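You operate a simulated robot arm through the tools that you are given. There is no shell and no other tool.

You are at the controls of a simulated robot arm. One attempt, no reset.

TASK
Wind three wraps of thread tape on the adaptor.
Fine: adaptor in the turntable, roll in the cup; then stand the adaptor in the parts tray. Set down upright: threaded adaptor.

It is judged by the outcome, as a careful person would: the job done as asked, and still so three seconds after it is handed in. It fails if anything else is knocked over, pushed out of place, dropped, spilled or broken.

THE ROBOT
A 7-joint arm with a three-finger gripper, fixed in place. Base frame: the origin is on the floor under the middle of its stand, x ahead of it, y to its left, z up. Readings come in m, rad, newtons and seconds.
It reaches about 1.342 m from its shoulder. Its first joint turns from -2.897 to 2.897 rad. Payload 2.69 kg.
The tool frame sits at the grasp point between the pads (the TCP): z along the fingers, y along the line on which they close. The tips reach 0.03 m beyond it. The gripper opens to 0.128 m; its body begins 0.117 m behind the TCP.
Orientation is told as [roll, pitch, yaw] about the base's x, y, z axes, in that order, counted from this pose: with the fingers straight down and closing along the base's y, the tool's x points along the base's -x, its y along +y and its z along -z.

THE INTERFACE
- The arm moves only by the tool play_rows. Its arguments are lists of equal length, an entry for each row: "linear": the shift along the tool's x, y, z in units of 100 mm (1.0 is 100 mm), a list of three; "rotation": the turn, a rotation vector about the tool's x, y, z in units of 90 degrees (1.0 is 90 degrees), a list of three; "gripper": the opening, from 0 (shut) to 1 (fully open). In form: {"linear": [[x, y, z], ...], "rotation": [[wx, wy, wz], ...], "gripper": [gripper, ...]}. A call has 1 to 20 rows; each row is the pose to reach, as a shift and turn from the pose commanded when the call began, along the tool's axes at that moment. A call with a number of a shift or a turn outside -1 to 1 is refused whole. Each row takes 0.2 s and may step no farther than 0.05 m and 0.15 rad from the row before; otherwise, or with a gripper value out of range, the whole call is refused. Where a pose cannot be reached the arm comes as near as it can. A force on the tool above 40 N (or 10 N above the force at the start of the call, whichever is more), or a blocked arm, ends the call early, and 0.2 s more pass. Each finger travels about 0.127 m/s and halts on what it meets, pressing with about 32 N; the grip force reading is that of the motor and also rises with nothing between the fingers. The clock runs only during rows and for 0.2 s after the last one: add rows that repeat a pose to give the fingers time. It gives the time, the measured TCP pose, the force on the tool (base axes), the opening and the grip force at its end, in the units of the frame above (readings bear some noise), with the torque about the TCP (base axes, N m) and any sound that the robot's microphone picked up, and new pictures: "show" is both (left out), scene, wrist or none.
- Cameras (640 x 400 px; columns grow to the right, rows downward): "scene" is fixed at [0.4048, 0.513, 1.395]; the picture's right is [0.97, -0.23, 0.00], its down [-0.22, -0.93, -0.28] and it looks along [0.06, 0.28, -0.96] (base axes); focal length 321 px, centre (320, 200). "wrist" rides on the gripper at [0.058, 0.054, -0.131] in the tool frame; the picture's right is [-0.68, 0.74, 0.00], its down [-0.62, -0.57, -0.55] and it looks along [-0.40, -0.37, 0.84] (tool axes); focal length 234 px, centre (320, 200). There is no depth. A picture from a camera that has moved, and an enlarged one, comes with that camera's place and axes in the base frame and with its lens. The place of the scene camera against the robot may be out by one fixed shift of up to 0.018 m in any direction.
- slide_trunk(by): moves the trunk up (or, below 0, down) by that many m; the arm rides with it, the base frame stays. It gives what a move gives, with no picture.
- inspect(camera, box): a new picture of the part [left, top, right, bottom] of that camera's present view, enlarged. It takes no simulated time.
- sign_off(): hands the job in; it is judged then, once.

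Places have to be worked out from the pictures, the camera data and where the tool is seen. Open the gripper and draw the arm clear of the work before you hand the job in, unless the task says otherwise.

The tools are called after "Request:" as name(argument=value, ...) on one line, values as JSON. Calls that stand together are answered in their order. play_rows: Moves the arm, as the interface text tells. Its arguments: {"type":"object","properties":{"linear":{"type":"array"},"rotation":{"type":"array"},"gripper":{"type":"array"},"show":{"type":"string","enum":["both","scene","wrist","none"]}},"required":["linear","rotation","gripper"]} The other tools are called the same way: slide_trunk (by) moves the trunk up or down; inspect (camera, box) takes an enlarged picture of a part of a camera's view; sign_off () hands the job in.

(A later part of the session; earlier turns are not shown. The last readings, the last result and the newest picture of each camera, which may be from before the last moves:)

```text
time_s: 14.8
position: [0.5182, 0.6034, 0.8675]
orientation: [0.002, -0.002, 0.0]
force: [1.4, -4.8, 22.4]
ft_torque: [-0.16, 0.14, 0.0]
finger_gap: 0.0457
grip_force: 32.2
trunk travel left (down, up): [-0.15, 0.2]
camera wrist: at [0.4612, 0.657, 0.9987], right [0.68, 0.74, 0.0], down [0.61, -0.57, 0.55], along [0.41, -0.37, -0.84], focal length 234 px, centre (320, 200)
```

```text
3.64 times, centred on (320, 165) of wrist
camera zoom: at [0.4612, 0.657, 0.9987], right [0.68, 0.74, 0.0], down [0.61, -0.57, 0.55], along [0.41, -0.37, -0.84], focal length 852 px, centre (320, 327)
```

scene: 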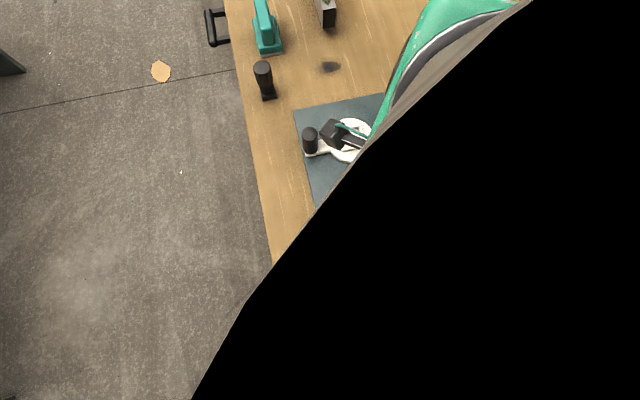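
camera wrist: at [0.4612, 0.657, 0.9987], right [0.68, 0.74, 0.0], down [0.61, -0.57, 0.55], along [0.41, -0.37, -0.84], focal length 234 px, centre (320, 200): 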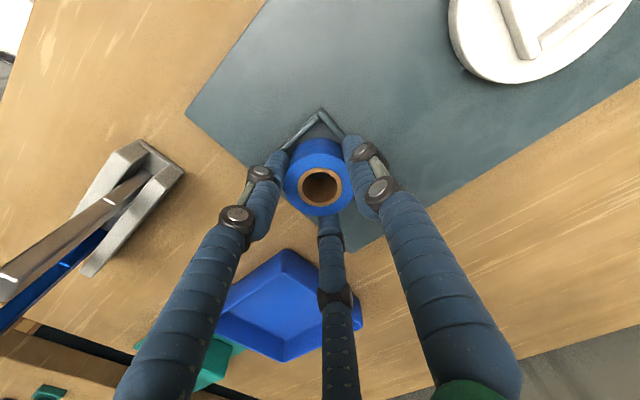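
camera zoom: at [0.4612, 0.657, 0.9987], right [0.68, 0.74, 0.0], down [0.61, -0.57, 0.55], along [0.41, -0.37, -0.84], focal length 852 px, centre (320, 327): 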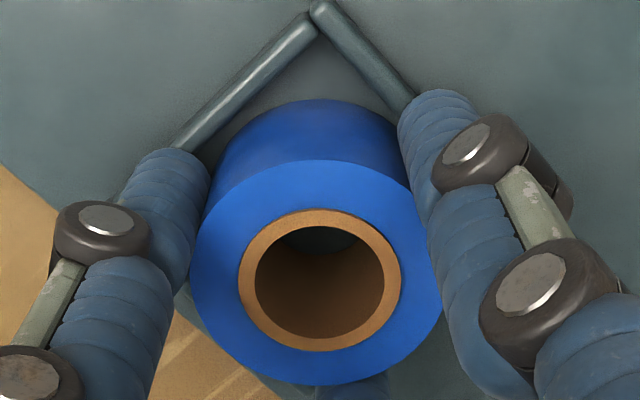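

Firm contact (22 N): the roll is on the mat or fingertips on the fence, within about a millimetre. I'll relieve the pressure slightly, open, and rise.

Request:
play_rows(linear=[[0, 0, -0.015], [0, 0, -0.015], [0, 0, -0.015], [0, 0, -0.015]], rotation=[[0, 0, 0], [0, 0, 0], [0, 0, 0], [0, 0, 0]], gripper=[0.1, 0.42, 0.6, 0.6], show="wrist")

Request:
inspect(camera="wrist", box=[260, 110, 380, 220])

```text
time_s: 15.8
position: [0.52, 0.602, 0.8669]
orientation: [-0.001, 0.0, 0.0]
force: [-0.5, 0.7, 0.8]
ft_torque: [-0.01, 0.03, -0.01]
finger_gap: 0.0768
grip_force: 0.1
trunk travel left (down, up): [-0.15, 0.2]
camera wrist: at [0.461, 0.6567, 0.9972], right [0.68, 0.74, 0.0], down [0.62, -0.56, 0.55], along [0.4, -0.37, -0.84], focal length 234 px, centre (320, 200)
```

wrist: 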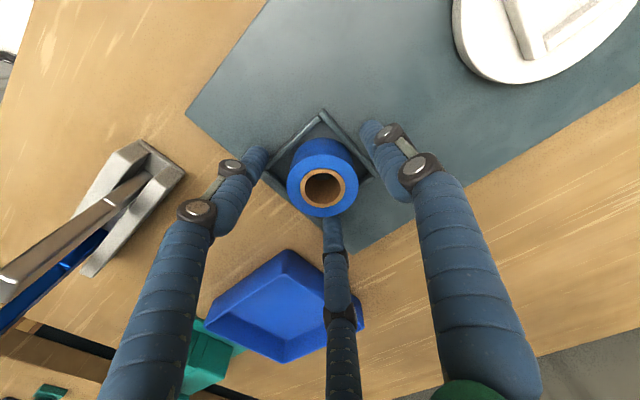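

```text
3.64 times, centred on (320, 165) of wrist
camera zoom: at [0.461, 0.6567, 0.9972], right [0.68, 0.74, 0.0], down [0.62, -0.56, 0.55], along [0.4, -0.37, -0.84], focal length 852 px, centre (320, 327)
```

zoom: 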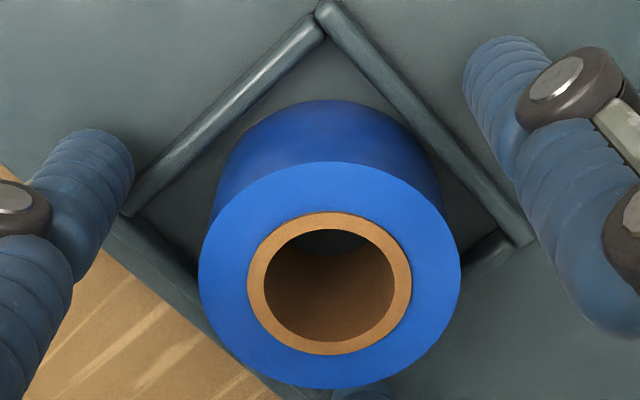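

The roll is standing free inside the cup. I'm raising the gripper straight up and heading for the adaptor.

Request:
play_rows(linear=[[0, 0, -0.3], [0, 0, -0.65], [0, 0, -1.0]], rotation=[[0, 0, 0], [0, 0, 0], [0, 0, 0]], gripper=[0.6, 0.6, 0.6], show="wrist")

Request:
play_rows(linear=[[0.15, 0.33, -0.1], [0.3, 0.66, -0.3], [0.46, 1.0, -0.6]], rotation=[[0, 0, 0], [0, 0, 0], [0, 0, 0]], gripper=[0.6, 0.6, 0.6], show="none")

Request:
play_rows(linear=[[0.15, 0.33, 0], [0.3, 0.66, 0], [0.46, 1.0, 0]], rotation=[[0, 0, 0], [0, 0, 0], [0, 0, 0]], gripper=[0.6, 0.6, 0.6], show="scene")

```text
time_s: 16.6
position: [0.5186, 0.6035, 0.9668]
orientation: [0.0, -0.001, 0.0]
force: [-0.3, 0.9, -0.7]
ft_torque: [0.04, 0.0, -0.03]
finger_gap: 0.077
grip_force: 0.0
trunk travel left (down, up): [-0.15, 0.2]
camera wrist: at [0.4597, 0.6566, 1.0984], right [0.68, 0.74, 0.0], down [0.62, -0.57, 0.55], along [0.4, -0.37, -0.84], focal length 234 px, centre (320, 200)
```

wrist: 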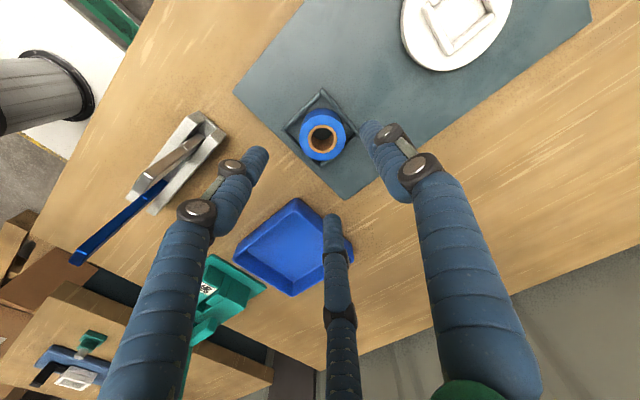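

```text
time_s: 17.4
position: [0.4739, 0.7037, 1.027]
orientation: [-0.004, 0.0, 0.0]
force: [-0.2, -0.1, 0.2]
ft_torque: [-0.01, -0.03, 0.0]
finger_gap: 0.0768
grip_force: 0.1
trunk travel left (down, up): [-0.15, 0.2]
```

```text
time_s: 18.2
position: [0.429, 0.8052, 1.0281]
orientation: [0.001, -0.001, -0.001]
force: [-0.3, -0.2, 0.2]
ft_torque: [0.02, -0.01, 0.0]
finger_gap: 0.0765
grip_force: 0.1
trunk travel left (down, up): [-0.15, 0.2]
```

scene: 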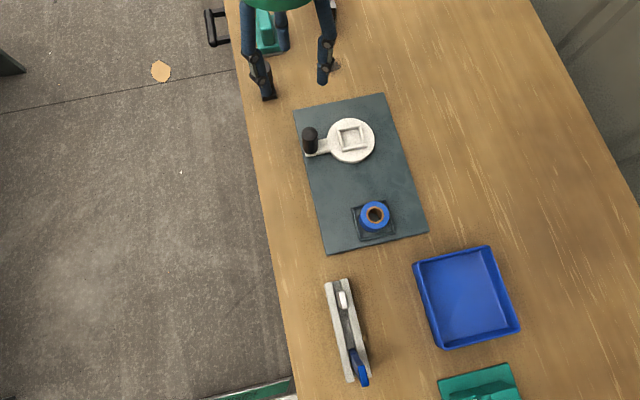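

The scene confirms the roll is in the cup. Now moving above the adaptor.

Request:
play_rows(linear=[[0.16, 0.33, 0], [0.32, 0.66, 0], [0.48, 1.0, 0]], rotation=[[0, 0, 0], [0, 0, 0], [0, 0, 0]], gripper=[0.6, 0.6, 0.6], show="wrist")

Request:
inspect(camera="wrist", box=[270, 100, 370, 200])

```text
time_s: 19.0
position: [0.3805, 0.9028, 1.0273]
orientation: [0.0, 0.0, -0.001]
force: [0.7, 0.0, -0.5]
ft_torque: [0.02, 0.01, 0.02]
finger_gap: 0.0768
grip_force: 0.0
trunk travel left (down, up): [-0.15, 0.2]
camera wrist: at [0.3223, 0.9576, 1.1582], right [0.68, 0.74, 0.0], down [0.62, -0.57, 0.55], along [0.4, -0.37, -0.84], focal length 234 px, centre (320, 200)
```

wrist: 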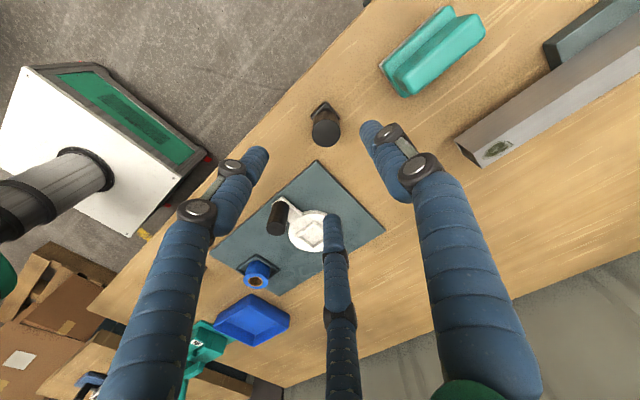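

```text
4.00 times, centred on (320, 150) of wrist
camera zoom: at [0.3223, 0.9576, 1.1582], right [0.68, 0.74, 0.0], down [0.62, -0.57, 0.55], along [0.4, -0.37, -0.84], focal length 937 px, centre (320, 400)
```

zoom: 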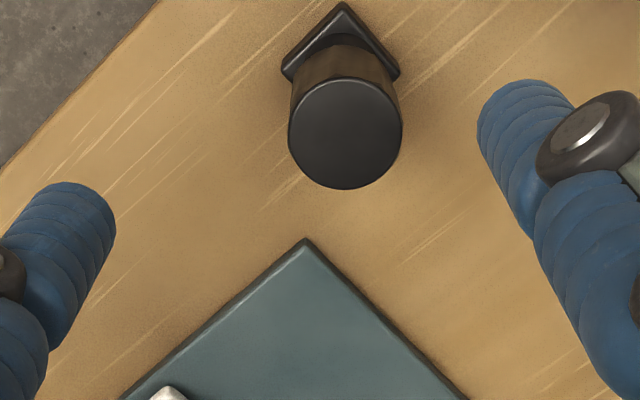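

The adaptor measures at (0.384, 0.910) with the foot nearly square to the base axes. I'm centring and descending in two stages.

Request:
play_rows(linear=[[-0.042, 0.064, 0.25], [-0.042, 0.064, 0.5], [-0.042, 0.064, 0.75]], rotation=[[0, 0, 0], [0, 0, 0], [0, 0, 0]], gripper=[0.6, 0.6, 0.6], show="wrist")

Request:
inspect(camera="wrist", box=[270, 100, 370, 200])

```text
time_s: 19.8
position: [0.3847, 0.91, 0.9529]
orientation: [-0.001, 0.002, -0.001]
force: [1.0, -0.5, -0.1]
ft_torque: [-0.01, -0.04, 0.01]
finger_gap: 0.0769
grip_force: 0.0
trunk travel left (down, up): [-0.15, 0.2]
camera wrist: at [0.326, 0.9636, 1.0837], right [0.68, 0.74, 0.0], down [0.62, -0.57, 0.55], along [0.4, -0.37, -0.84], focal length 234 px, centre (320, 200)
```

wrist: 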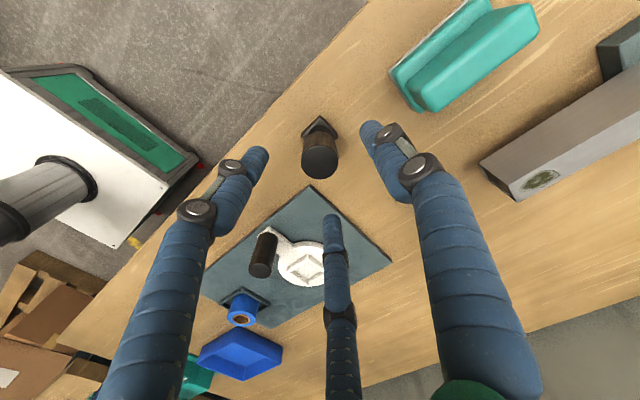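

```text
4.00 times, centred on (320, 150) of wrist
camera zoom: at [0.326, 0.9636, 1.0837], right [0.68, 0.74, 0.0], down [0.62, -0.57, 0.55], along [0.4, -0.37, -0.84], focal length 937 px, centre (320, 400)
```

zoom: 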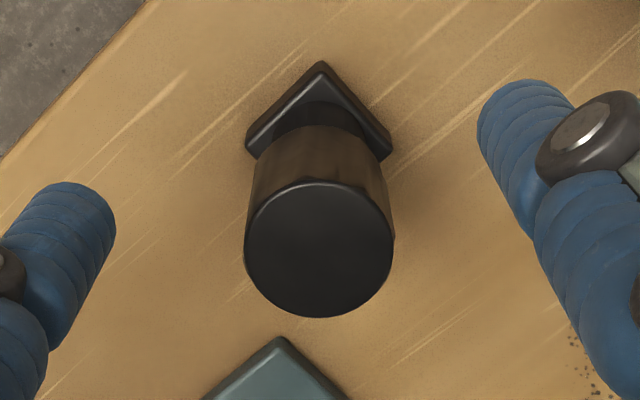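

Adaptor head is within ~1.5 mm of the TCP axis. I'm descending to grip height (TCP z ≈ 0.887).

Request:
play_rows(linear=[[0.01, 0.008, 0.22], [0.01, 0.008, 0.44], [0.01, 0.008, 0.66]], rotation=[[0, 0, 0], [0, 0, 0], [0, 0, 0]], gripper=[0.6, 0.6, 0.6], show="wrist")

Request:
inspect(camera="wrist", box=[260, 110, 380, 220])

```text
time_s: 20.6
position: [0.3838, 0.9115, 0.8871]
orientation: [0.0, 0.0, -0.001]
force: [-0.4, 0.1, 0.2]
ft_torque: [0.02, 0.01, 0.01]
finger_gap: 0.0766
grip_force: 0.1
trunk travel left (down, up): [-0.15, 0.2]
camera wrist: at [0.3258, 0.9647, 1.0171], right [0.68, 0.74, 0.0], down [0.62, -0.57, 0.55], along [0.4, -0.37, -0.84], focal length 234 px, centre (320, 200)
```

wrist: 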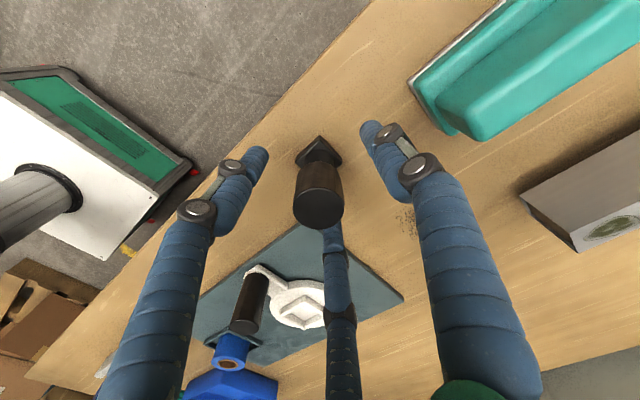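

```text
3.64 times, centred on (320, 165) of wrist
camera zoom: at [0.3258, 0.9647, 1.0171], right [0.68, 0.74, 0.0], down [0.62, -0.57, 0.55], along [0.4, -0.37, -0.84], focal length 852 px, centre (320, 327)
```

zoom: 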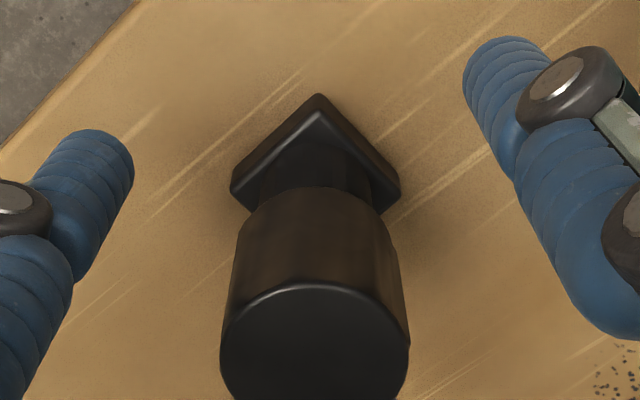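

Well centred. I'm closing on the head.

Request:
play_rows(linear=[[0, 0, 0], [0, 0, 0], [0, 0, 0], [0, 0, 0]], rotation=[[0, 0, 0], [0, 0, 0], [0, 0, 0], [0, 0, 0]], gripper=[0.35, 0.05, 0.05, 0.05], show="wrist")

Request:
inspect(camera="wrist", box=[260, 110, 380, 220])

```text
time_s: 21.6
position: [0.3835, 0.9108, 0.8856]
orientation: [0.0, 0.001, 0.0]
force: [0.5, -0.1, -0.6]
ft_torque: [-0.04, 0.04, 0.0]
finger_gap: 0.03
grip_force: 32.3
trunk travel left (down, up): [-0.15, 0.2]
camera wrist: at [0.3257, 0.9646, 1.0166], right [0.68, 0.74, 0.0], down [0.62, -0.57, 0.55], along [0.4, -0.37, -0.84], focal length 234 px, centre (320, 200)
```

wrist: 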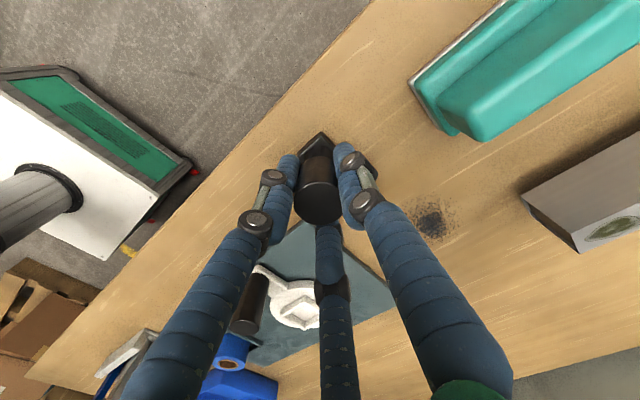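

```text
3.64 times, centred on (320, 165) of wrist
camera zoom: at [0.3257, 0.9646, 1.0166], right [0.68, 0.74, 0.0], down [0.62, -0.57, 0.55], along [0.4, -0.37, -0.84], focal length 852 px, centre (320, 327)
```

zoom: 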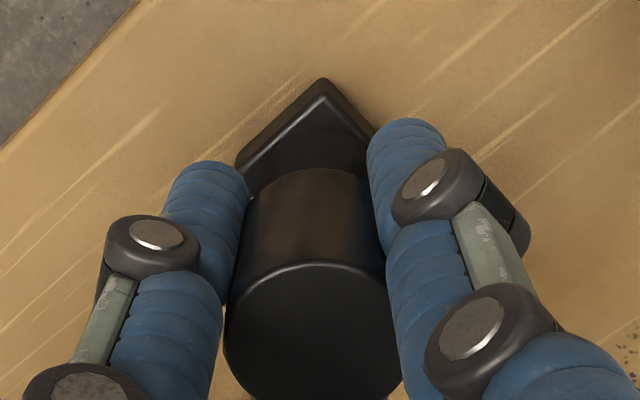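

The adaptor is held (gap 30 mm, 32 N). I'm lifting 100 mm and checking how it hangs.

Request:
play_rows(linear=[[0, 0, -0.25], [0, 0, -0.5], [0, 0, -0.75], [0, 0, -1.0]], rotation=[[0, 0, 0], [0, 0, 0], [0, 0, 0], [0, 0, 0]], gripper=[0.05, 0.05, 0.05, 0.05], show="wrist")

Request:
inspect(camera="wrist", box=[260, 110, 380, 220])

```text
time_s: 22.6
position: [0.3827, 0.9114, 0.9868]
orientation: [0.0, -0.001, -0.001]
force: [0.0, 0.4, -0.5]
ft_torque: [0.02, -0.03, -0.04]
finger_gap: 0.03
grip_force: 31.9
trunk travel left (down, up): [-0.15, 0.2]
camera wrist: at [0.3234, 0.9645, 1.1168], right [0.68, 0.74, 0.0], down [0.62, -0.57, 0.55], along [0.4, -0.37, -0.84], focal length 234 px, centre (320, 200)
```

wrist: 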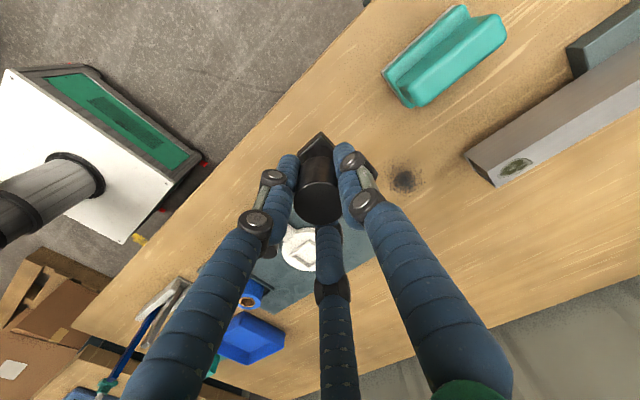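

```text
3.64 times, centred on (320, 165) of wrist
camera zoom: at [0.3234, 0.9645, 1.1168], right [0.68, 0.74, 0.0], down [0.62, -0.57, 0.55], along [0.4, -0.37, -0.84], focal length 852 px, centre (320, 327)
```

zoom: 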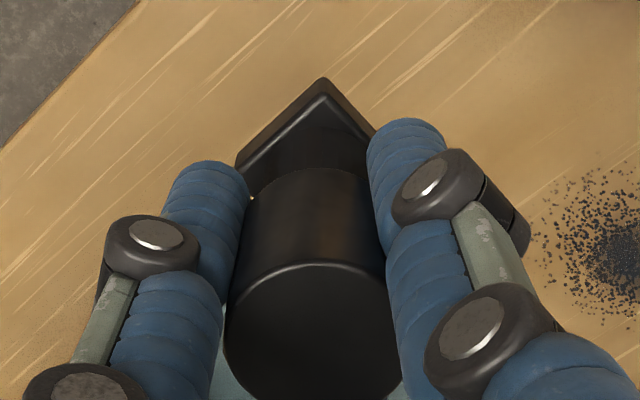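

The adaptor hangs on the tool axis. I'll zoom in to measure its foot yaw.

Request:
inspect(camera="wrist", box=[292, 128, 342, 163])

```text
11.43 times, centred on (317, 146) of wrist
camera zoom: at [0.3234, 0.9645, 1.1168], right [0.68, 0.74, 0.0], down [0.62, -0.57, 0.55], along [0.4, -0.37, -0.84], focal length 2676 px, centre (354, 823)
```

zoom: 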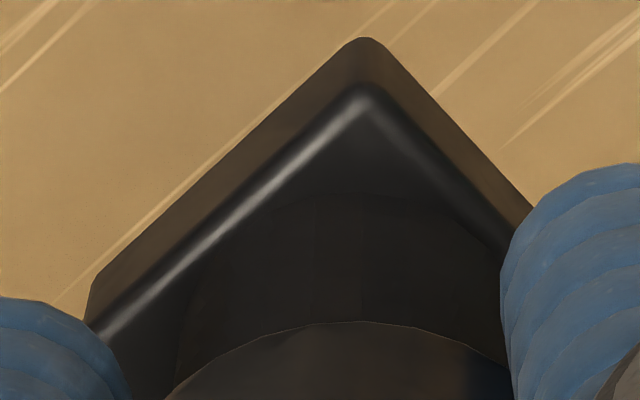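

Foot edges match zero yaw, and the pocket is also square to the base axes. I'm carrying the adaptor toward the turntable.

Request:
play_rows(linear=[[-0.22, -0.25, 0], [-0.45, -0.5, 0], [-0.68, -0.75, 0]], rotation=[[0, 0, 0], [0, 0, 0], [0, 0, 0]], gripper=[0.05, 0.05, 0.05], show="wrist")

Request:
play_rows(linear=[[-0.22, -0.25, 0], [-0.45, -0.5, 0], [-0.674, -0.745, 0]], rotation=[[0, 0, 0], [0, 0, 0], [0, 0, 0]], gripper=[0.05, 0.05, 0.05], show="both")

Request:
inspect(camera="wrist", box=[260, 90, 380, 190])

```text
time_s: 23.4
position: [0.4504, 0.8367, 0.9847]
orientation: [0.001, 0.0, -0.001]
force: [0.4, 0.0, -0.4]
ft_torque: [-0.03, 0.02, 0.0]
finger_gap: 0.0302
grip_force: 32.2
trunk travel left (down, up): [-0.15, 0.2]
camera wrist: at [0.3932, 0.8897, 1.115], right [0.68, 0.74, 0.0], down [0.62, -0.57, 0.55], along [0.4, -0.37, -0.84], focal length 234 px, centre (320, 200)
```

wrist: 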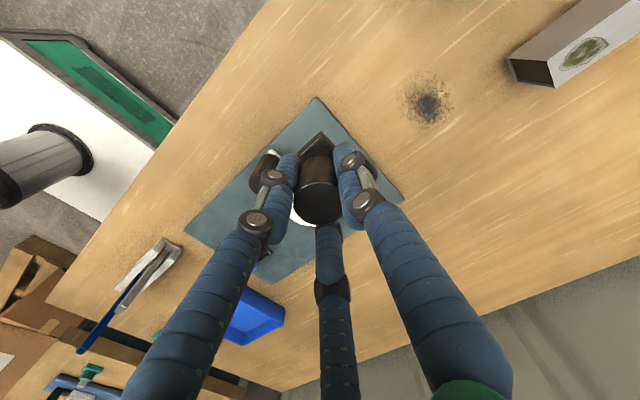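

```text
time_s: 24.2
position: [0.5191, 0.7589, 0.9858]
orientation: [0.0, 0.001, 0.0]
force: [-0.6, 0.9, -0.6]
ft_torque: [-0.04, 0.05, 0.01]
finger_gap: 0.0304
grip_force: 32.1
trunk travel left (down, up): [-0.15, 0.2]
camera wrist: at [0.461, 0.8133, 1.1155], right [0.68, 0.74, 0.0], down [0.62, -0.57, 0.55], along [0.4, -0.37, -0.84], focal length 234 px, centre (320, 200)
```

scene: 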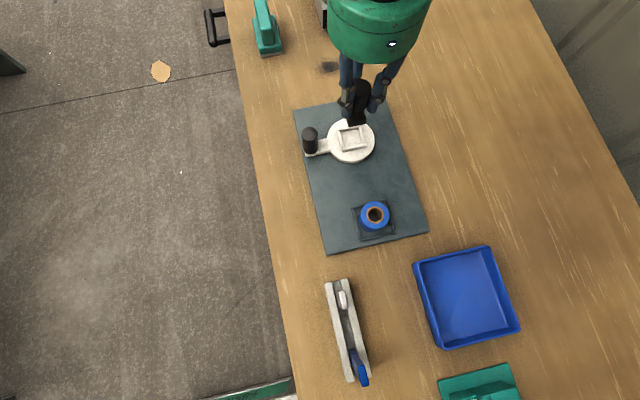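
wrist: 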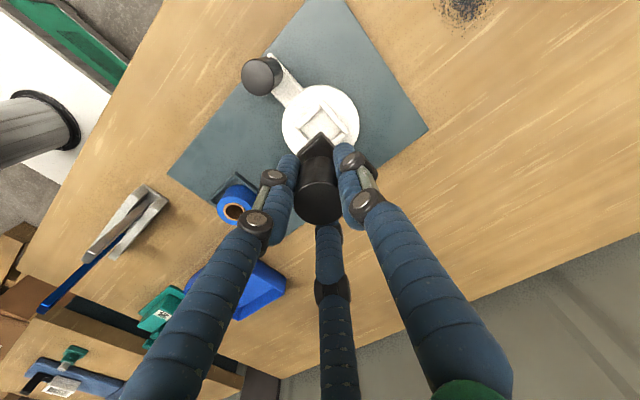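

```text
4.00 times, centred on (320, 140) of wrist
camera zoom: at [0.461, 0.8133, 1.1155], right [0.68, 0.74, 0.0], down [0.62, -0.57, 0.55], along [0.4, -0.37, -0.84], focal length 937 px, centre (320, 440)
```

zoom: 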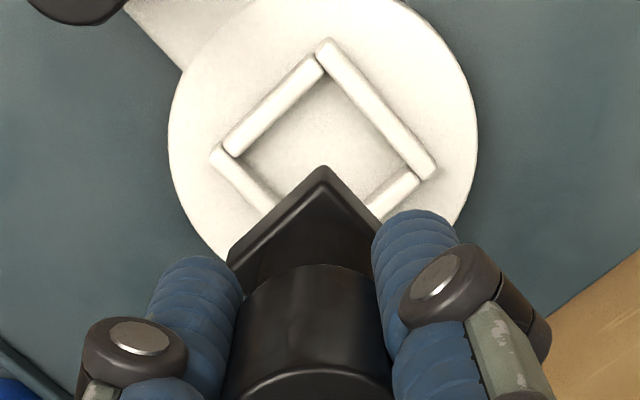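

The pocket is visible just ahead of the foot's corner; relative ray geometry says I'm within about 1 mm of centre. I'll nudge and lower to just above the rim, then recheck.

Request:
play_rows(linear=[[-0.01, 0.01, 0.2], [-0.01, 0.01, 0.4], [-0.01, 0.01, 0.58]], rotation=[[0, 0, 0], [0, 0, 0], [0, 0, 0]], gripper=[0.05, 0.05, 0.05], show="both")

Request:
inspect(camera="wrist", box=[270, 100, 370, 170])

Request:
inspect(camera="scene", box=[310, 90, 400, 170])

```text
time_s: 25.0
position: [0.5196, 0.7641, 0.9288]
orientation: [0.0, 0.0, 0.0]
force: [0.2, -0.2, -0.5]
ft_torque: [0.0, 0.01, -0.01]
finger_gap: 0.0303
grip_force: 32.0
trunk travel left (down, up): [-0.15, 0.2]
camera wrist: at [0.4614, 0.8164, 1.0582], right [0.68, 0.74, 0.0], down [0.62, -0.57, 0.55], along [0.4, -0.37, -0.84], focal length 234 px, centre (320, 200)
```

scene: 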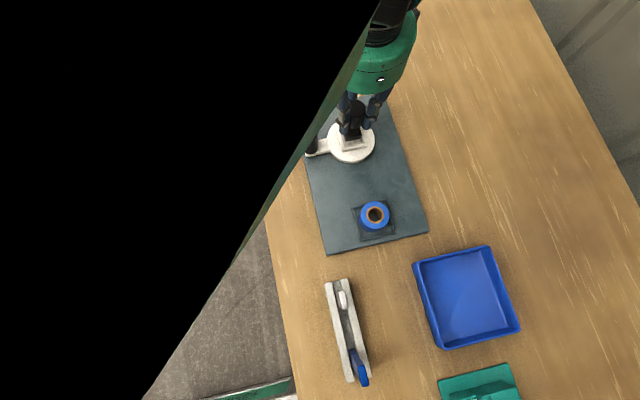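
wrist: 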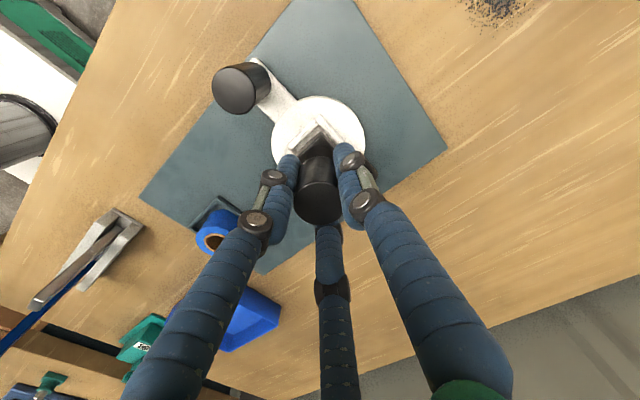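

```text
5.71 times, centred on (320, 135) of wrist
camera zoom: at [0.4614, 0.8164, 1.0582], right [0.68, 0.74, 0.0], down [0.62, -0.57, 0.55], along [0.4, -0.37, -0.84], focal length 1338 px, centre (320, 571)
```

zoom: 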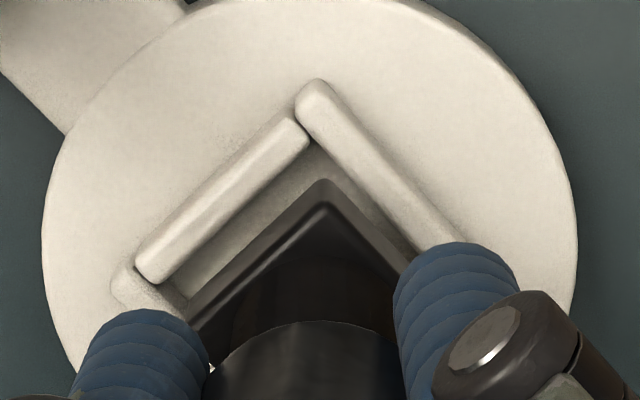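

```text
5.00 times, centred on (355, 130) of scene
camera zoom: at [0.4048, 0.513, 1.395], right [0.97, -0.23, 0.0], down [-0.22, -0.93, -0.28], along [0.06, 0.28, -0.96], focal length 1603 px, centre (145, 550)
```

zoom: 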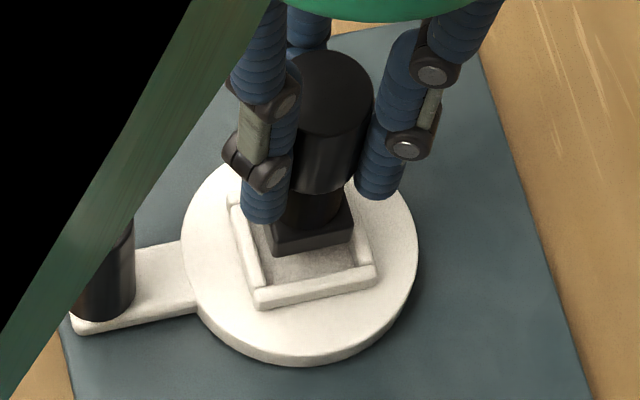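

Relative to the pocket corner the foot sits about 2.4 mm too far in +y. I'm correcting that and taking another look before inserting.

Request:
play_rows(linear=[[-0.003, -0.024, 0], [-0.003, -0.024, 0.02], [-0.003, -0.024, 0.02]], rotation=[[0, 0, 0], [0, 0, 0], [0, 0, 0]], gripper=[0.05, 0.05, 0.05], show="wrist")

Request:
inspect(camera="wrist", box=[270, 100, 370, 170])

Request:
inspect(camera="scene", box=[320, 100, 390, 165])

```text
time_s: 25.8
position: [0.5189, 0.7601, 0.9253]
orientation: [0.0, 0.0, 0.0]
force: [-0.4, 0.8, -1.8]
ft_torque: [-0.04, -0.01, -0.03]
finger_gap: 0.0304
grip_force: 31.6
trunk travel left (down, up): [-0.15, 0.2]
camera wrist: at [0.4615, 0.8133, 1.0565], right [0.68, 0.74, 0.0], down [0.62, -0.57, 0.55], along [0.4, -0.37, -0.84], focal length 234 px, centre (320, 200)
```

wrist: 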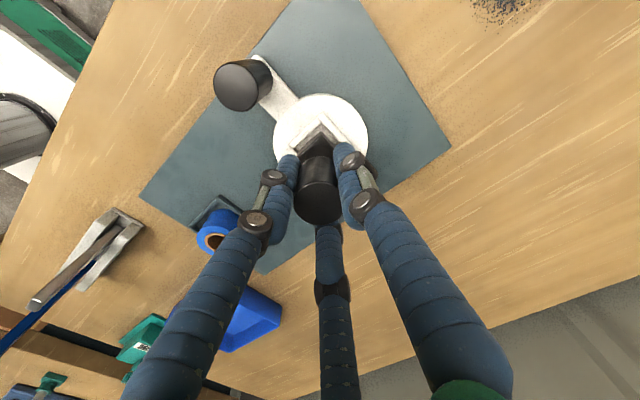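

```text
5.71 times, centred on (320, 135) of wrist
camera zoom: at [0.4615, 0.8133, 1.0565], right [0.68, 0.74, 0.0], down [0.62, -0.57, 0.55], along [0.4, -0.37, -0.84], focal length 1338 px, centre (320, 571)
```

zoom: 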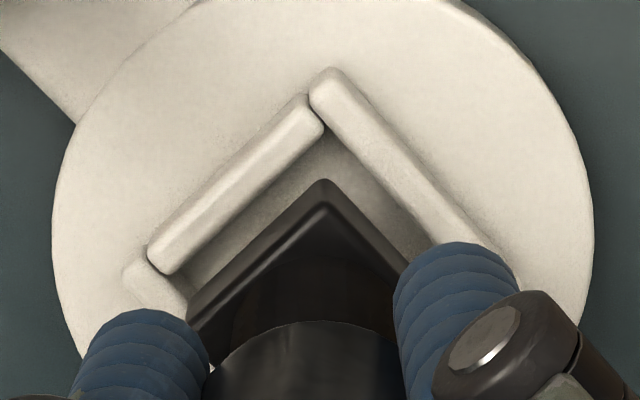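

```text
6.15 times, centred on (355, 132) of scene
camera zoom: at [0.4048, 0.513, 1.395], right [0.97, -0.23, 0.0], down [-0.22, -0.93, -0.28], along [0.06, 0.28, -0.96], focal length 1973 px, centre (105, 615)
```

zoom: 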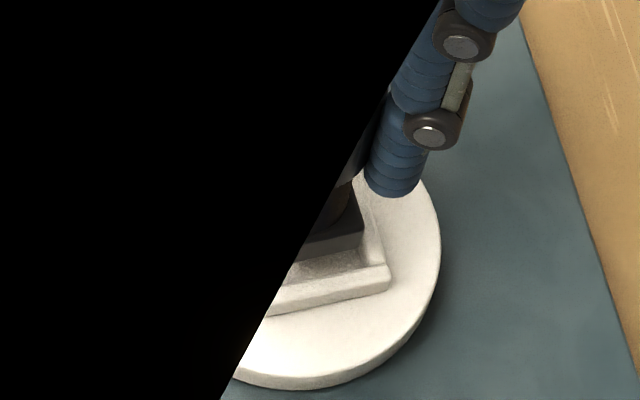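

Now the clearances look nearly even (about 2.5–3 mm on both near sides). A final +0.7 mm y trim, then I insert slowly while watching the force.

Request:
play_rows(linear=[[-0.003, 0.007, 0.03], [-0.003, 0.007, 0.06], [-0.003, 0.007, 0.08], [-0.003, 0.007, 0.1]], rotation=[[0, 0, 0], [0, 0, 0], [0, 0, 0], [0, 0, 0]], gripper=[0.05, 0.05, 0.05, 0.05], show="wrist")

Request:
inspect(camera="wrist", box=[270, 100, 370, 170])

```text
time_s: 26.8
position: [0.5189, 0.7602, 0.9158]
orientation: [0.0, 0.0, -0.001]
force: [-0.7, -0.1, -0.3]
ft_torque: [0.02, 0.04, -0.01]
finger_gap: 0.0302
grip_force: 32.3
trunk travel left (down, up): [-0.15, 0.2]
camera wrist: at [0.4614, 0.8133, 1.0472], right [0.68, 0.74, 0.0], down [0.62, -0.57, 0.55], along [0.4, -0.37, -0.84], focal length 234 px, centre (320, 200)
```

wrist: 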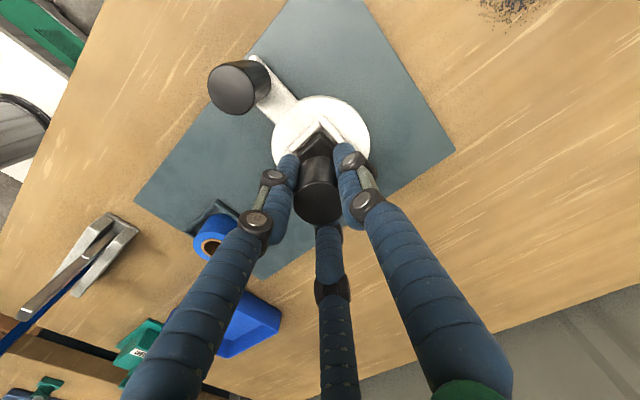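

```text
5.71 times, centred on (320, 135) of wrist
camera zoom: at [0.4614, 0.8133, 1.0472], right [0.68, 0.74, 0.0], down [0.62, -0.57, 0.55], along [0.4, -0.37, -0.84], focal length 1338 px, centre (320, 571)
```

zoom: 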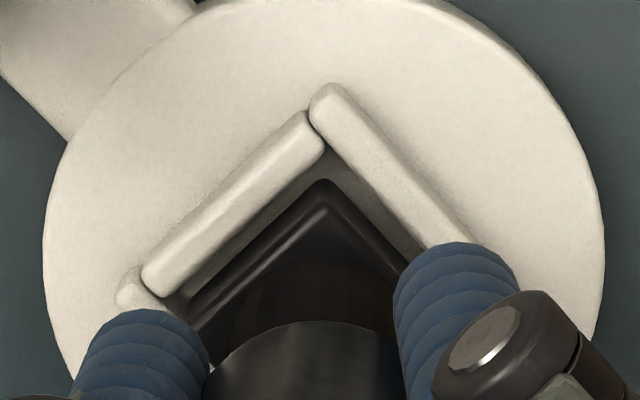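

The foot is at rim level and evenly inside the visible corner. Continuing down in small steps.

Request:
play_rows(linear=[[0, 0, 0.015], [0, 0, 0.03], [0, 0, 0.045]], rotation=[[0, 0, 0], [0, 0, 0], [0, 0, 0]], gripper=[0.05, 0.05, 0.05], show="wrist")

Request:
inspect(camera="wrist", box=[270, 100, 370, 170])

```text
time_s: 27.6
position: [0.5182, 0.7601, 0.9121]
orientation: [0.001, 0.001, 0.001]
force: [0.3, 0.3, 0.1]
ft_torque: [-0.01, 0.03, 0.03]
finger_gap: 0.0299
grip_force: 32.2
trunk travel left (down, up): [-0.15, 0.2]
camera wrist: at [0.461, 0.8137, 1.0428], right [0.68, 0.74, 0.0], down [0.62, -0.57, 0.55], along [0.4, -0.37, -0.84], focal length 234 px, centre (320, 200)
```

wrist: 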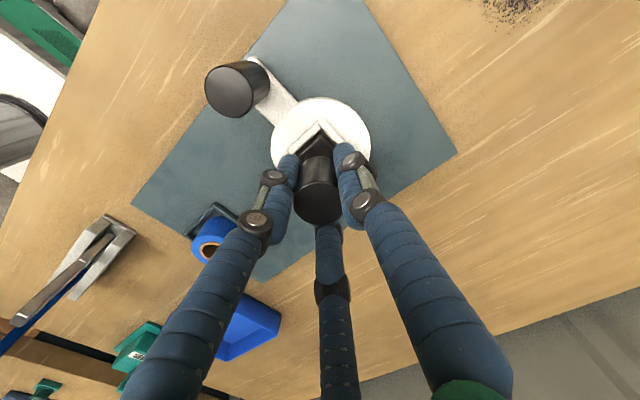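

```text
5.71 times, centred on (320, 135) of wrist
camera zoom: at [0.461, 0.8137, 1.0428], right [0.68, 0.74, 0.0], down [0.62, -0.57, 0.55], along [0.4, -0.37, -0.84], focal length 1338 px, centre (320, 571)
```

zoom: 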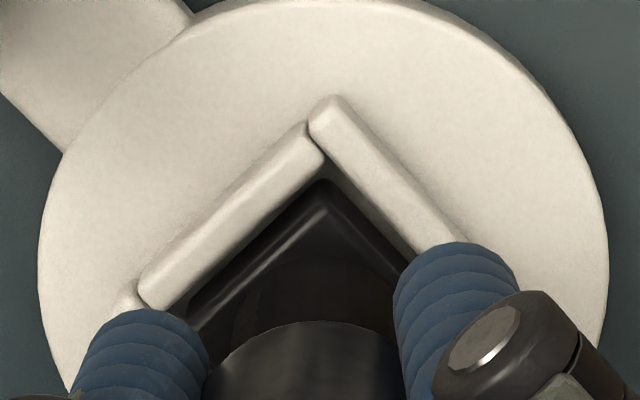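

Still no contact force, and the foot is dropping behind the rim bars. Continuing in small steps.

Request:
play_rows(linear=[[0, 0, 0.015], [0, 0, 0.03], [0, 0, 0.04]], rotation=[[0, 0, 0], [0, 0, 0], [0, 0, 0]], gripper=[0.05, 0.05, 0.05], show="wrist")

Request:
inspect(camera="wrist", box=[270, 100, 370, 170])

```text
time_s: 28.4
position: [0.5195, 0.7623, 0.9094]
orientation: [0.002, -0.002, 0.0]
force: [-3.5, -2.1, 13.2]
ft_torque: [-0.19, 0.41, 0.01]
finger_gap: 0.0301
grip_force: 32.4
trunk travel left (down, up): [-0.15, 0.2]
camera wrist: at [0.4616, 0.8142, 1.0404], right [0.68, 0.74, 0.0], down [0.62, -0.57, 0.55], along [0.41, -0.37, -0.84], focal length 234 px, centre (320, 200)
```

wrist: 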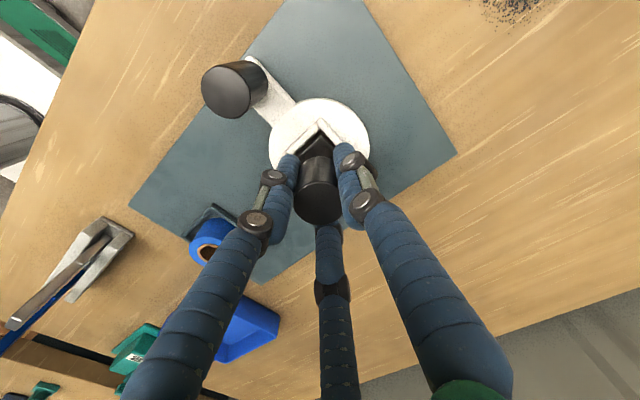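

```text
5.71 times, centred on (320, 135) of wrist
camera zoom: at [0.4616, 0.8142, 1.0404], right [0.68, 0.74, 0.0], down [0.62, -0.57, 0.55], along [0.41, -0.37, -0.84], focal length 1338 px, centre (320, 571)
```

zoom: 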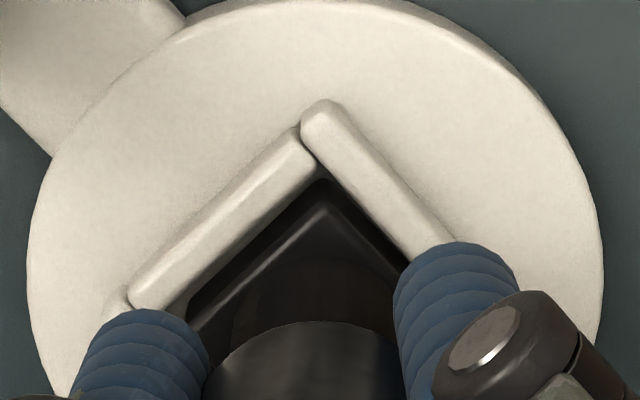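

Contact at the depth expected for the pocket floor (foot bottom about 0.845, 6 mm below the rim). I'll relieve slightly and open moderately, keeping clear of the knob.

Request:
play_rows(linear=[[0, 0, -0.008], [0, 0, -0.008], [0, 0, -0.008], [0, 0, -0.008]], rotation=[[0, 0, 0], [0, 0, 0], [0, 0, 0], [0, 0, 0]], gripper=[0.1, 0.3, 0.45, 0.45], show="wrist")

Request:
inspect(camera="wrist", box=[260, 90, 380, 220])

```text
time_s: 29.4
position: [0.5207, 0.7611, 0.9086]
orientation: [-0.001, -0.001, -0.001]
force: [0.2, -0.6, 1.0]
ft_torque: [-0.02, 0.01, -0.03]
finger_gap: 0.0576
grip_force: 0.0
trunk travel left (down, up): [-0.15, 0.2]
camera wrist: at [0.462, 0.8141, 1.0383], right [0.68, 0.74, 0.0], down [0.62, -0.57, 0.55], along [0.4, -0.37, -0.84], focal length 234 px, centre (320, 200)
```

wrist: 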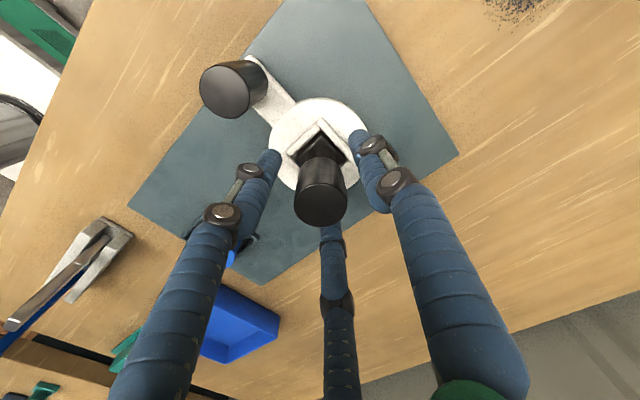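

```text
3.08 times, centred on (320, 155) of wrist
camera zoom: at [0.462, 0.8141, 1.0383], right [0.68, 0.74, 0.0], down [0.62, -0.57, 0.55], along [0.4, -0.37, -0.84], focal length 720 px, centre (320, 338)
```

zoom: 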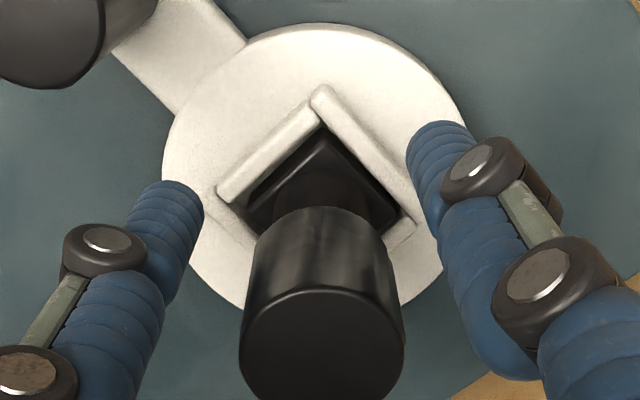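

The adaptor stands in the turntable pocket. I'm rising straight up clear of it.

Request:
play_rows(linear=[[0, 0, -0.25], [0, 0, -0.5], [0, 0, -0.75], [0, 0, -1.0]], rotation=[[0, 0, 0], [0, 0, 0], [0, 0, 0], [0, 0, 0]], gripper=[0.45, 0.45, 0.45, 0.45], show="both")

Request:
inspect(camera="wrist", box=[200, 0, 400, 200])

Request:
inspect(camera="scene", box=[290, 90, 430, 250])

```text
time_s: 30.4
position: [0.5188, 0.7589, 1.0091]
orientation: [0.0, 0.001, 0.0]
force: [0.6, 0.1, -0.9]
ft_torque: [0.0, 0.0, 0.01]
finger_gap: 0.058
grip_force: 0.0
trunk travel left (down, up): [-0.15, 0.2]
camera wrist: at [0.4607, 0.8137, 1.1404], right [0.68, 0.74, 0.0], down [0.62, -0.57, 0.55], along [0.4, -0.37, -0.84], focal length 234 px, centre (320, 200)
```

scene: 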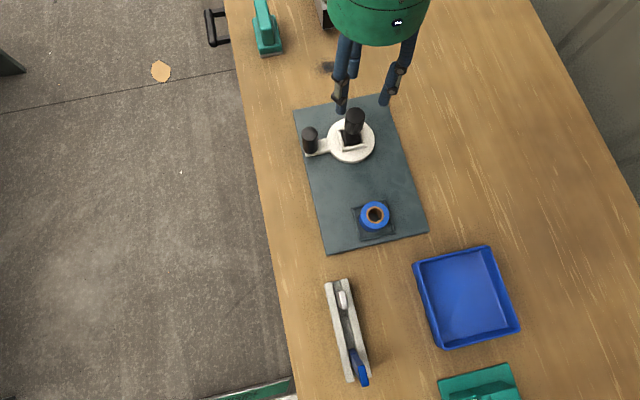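
wrist: 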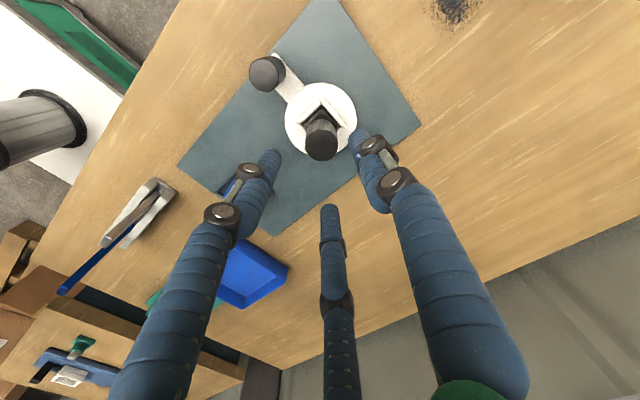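

```text
2.00 times, centred on (300, 100) of wrist
camera zoom: at [0.4607, 0.8137, 1.1404], right [0.68, 0.74, 0.0], down [0.62, -0.57, 0.55], along [0.4, -0.37, -0.84], focal length 468 px, centre (360, 400)
```

zoom: 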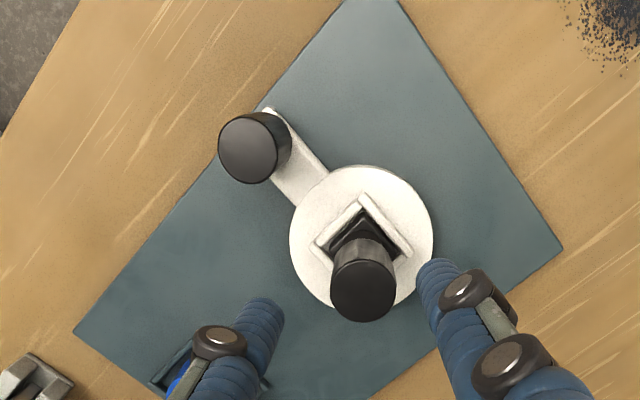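

```text
2.50 times, centred on (360, 170) of scene
camera zoom: at [0.4048, 0.513, 1.395], right [0.97, -0.23, 0.0], down [-0.22, -0.93, -0.28], along [0.06, 0.28, -0.96], focal length 801 px, centre (220, 275)
```

zoom: 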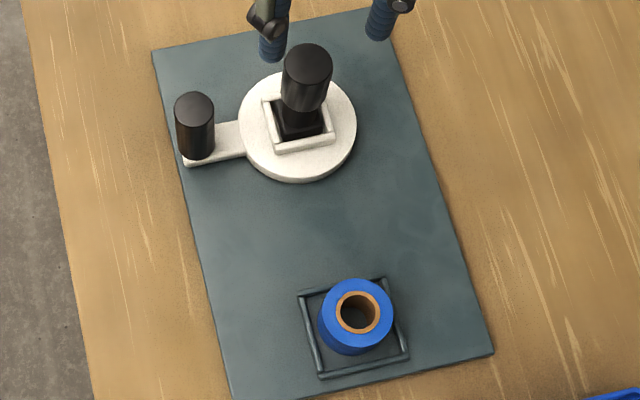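

Both parts are in place: adaptor seated in the turntable pocket, roll in the cup. Next I'll go to the crank knob at about (0.441, 0.762), plan to cage it loosely and turn it three full turns around (0.519, 0.7615).

Request:
play_rows(linear=[[0.26, 0.005, 0], [0.52, 0.01, 0], [0.78, 0.015, 0]], rotation=[[0, 0, 0], [0, 0, 0], [0, 0, 0]], gripper=[0.45, 0.45, 0.45], show="wrist")

Request:
inspect(camera="wrist", box=[260, 80, 400, 200])

```text
time_s: 31.2
position: [0.4414, 0.7623, 1.0081]
orientation: [0.001, 0.0, 0.001]
force: [0.0, 0.1, 0.4]
ft_torque: [0.0, 0.03, 0.01]
finger_gap: 0.0575
grip_force: 0.0
trunk travel left (down, up): [-0.15, 0.2]
camera wrist: at [0.3842, 0.8157, 1.139], right [0.68, 0.74, 0.0], down [0.62, -0.57, 0.55], along [0.4, -0.37, -0.84], focal length 234 px, centre (320, 200)
```

wrist: 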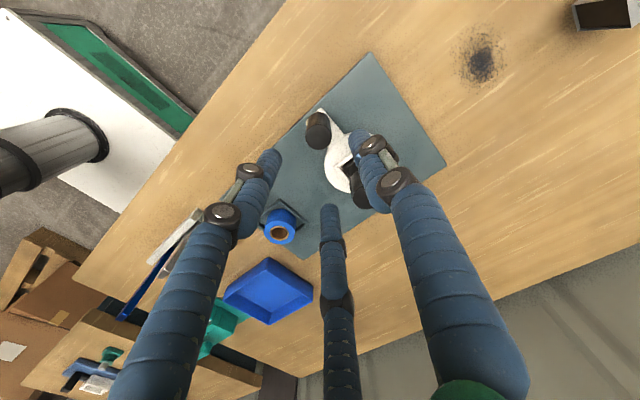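

```text
3.33 times, centred on (330, 140) of wrist
camera zoom: at [0.3842, 0.8157, 1.139], right [0.68, 0.74, 0.0], down [0.62, -0.57, 0.55], along [0.4, -0.37, -0.84], focal length 781 px, centre (287, 400)
```

zoom: 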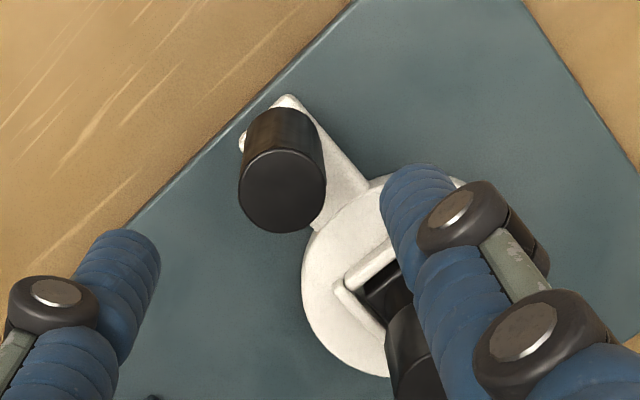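

The knob top reads (0.4395, 0.7626). I'll trim 2 mm, narrow the fingers to 45 mm and descend partway around the knob.

Request:
play_rows(linear=[[0.02, 0.008, 0.2], [0.02, 0.008, 0.4], [0.02, 0.008, 0.6]], rotation=[[0, 0, 0], [0, 0, 0], [0, 0, 0]], gripper=[0.36, 0.36, 0.36], show="wrist")

Request:
inspect(camera="wrist", box=[260, 100, 400, 220])

```text
time_s: 32.0
position: [0.4417, 0.7634, 0.9485]
orientation: [0.001, 0.001, -0.002]
force: [0.2, 1.0, 0.1]
ft_torque: [0.01, 0.02, -0.02]
finger_gap: 0.0458
grip_force: 0.1
trunk travel left (down, up): [-0.15, 0.2]
camera wrist: at [0.3823, 0.817, 1.0785], right [0.68, 0.74, 0.0], down [0.62, -0.57, 0.55], along [0.4, -0.37, -0.84], focal length 234 px, centre (320, 200)
```

wrist: 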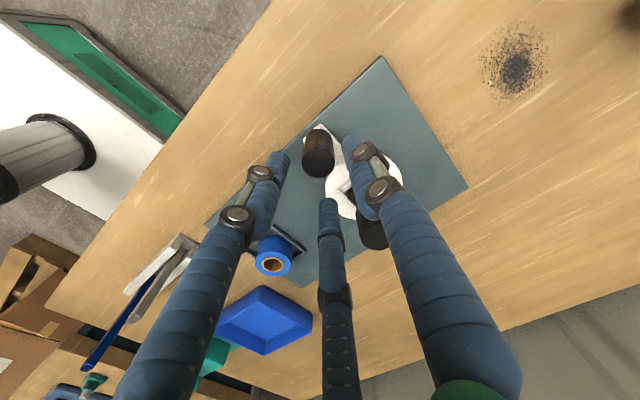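

```text
3.33 times, centred on (330, 160) of wrist
camera zoom: at [0.3823, 0.817, 1.0785], right [0.68, 0.74, 0.0], down [0.62, -0.57, 0.55], along [0.4, -0.37, -0.84], focal length 781 px, centre (287, 333)
```

zoom: 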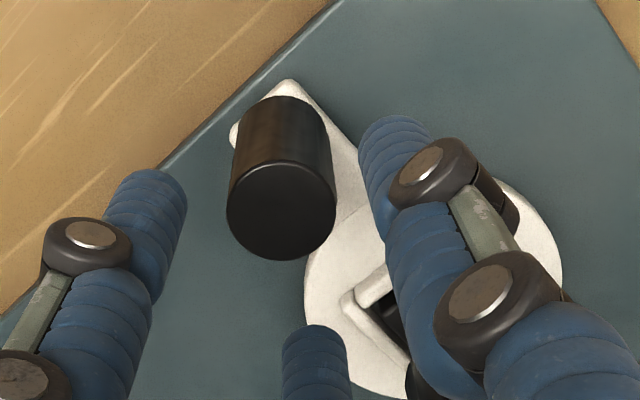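

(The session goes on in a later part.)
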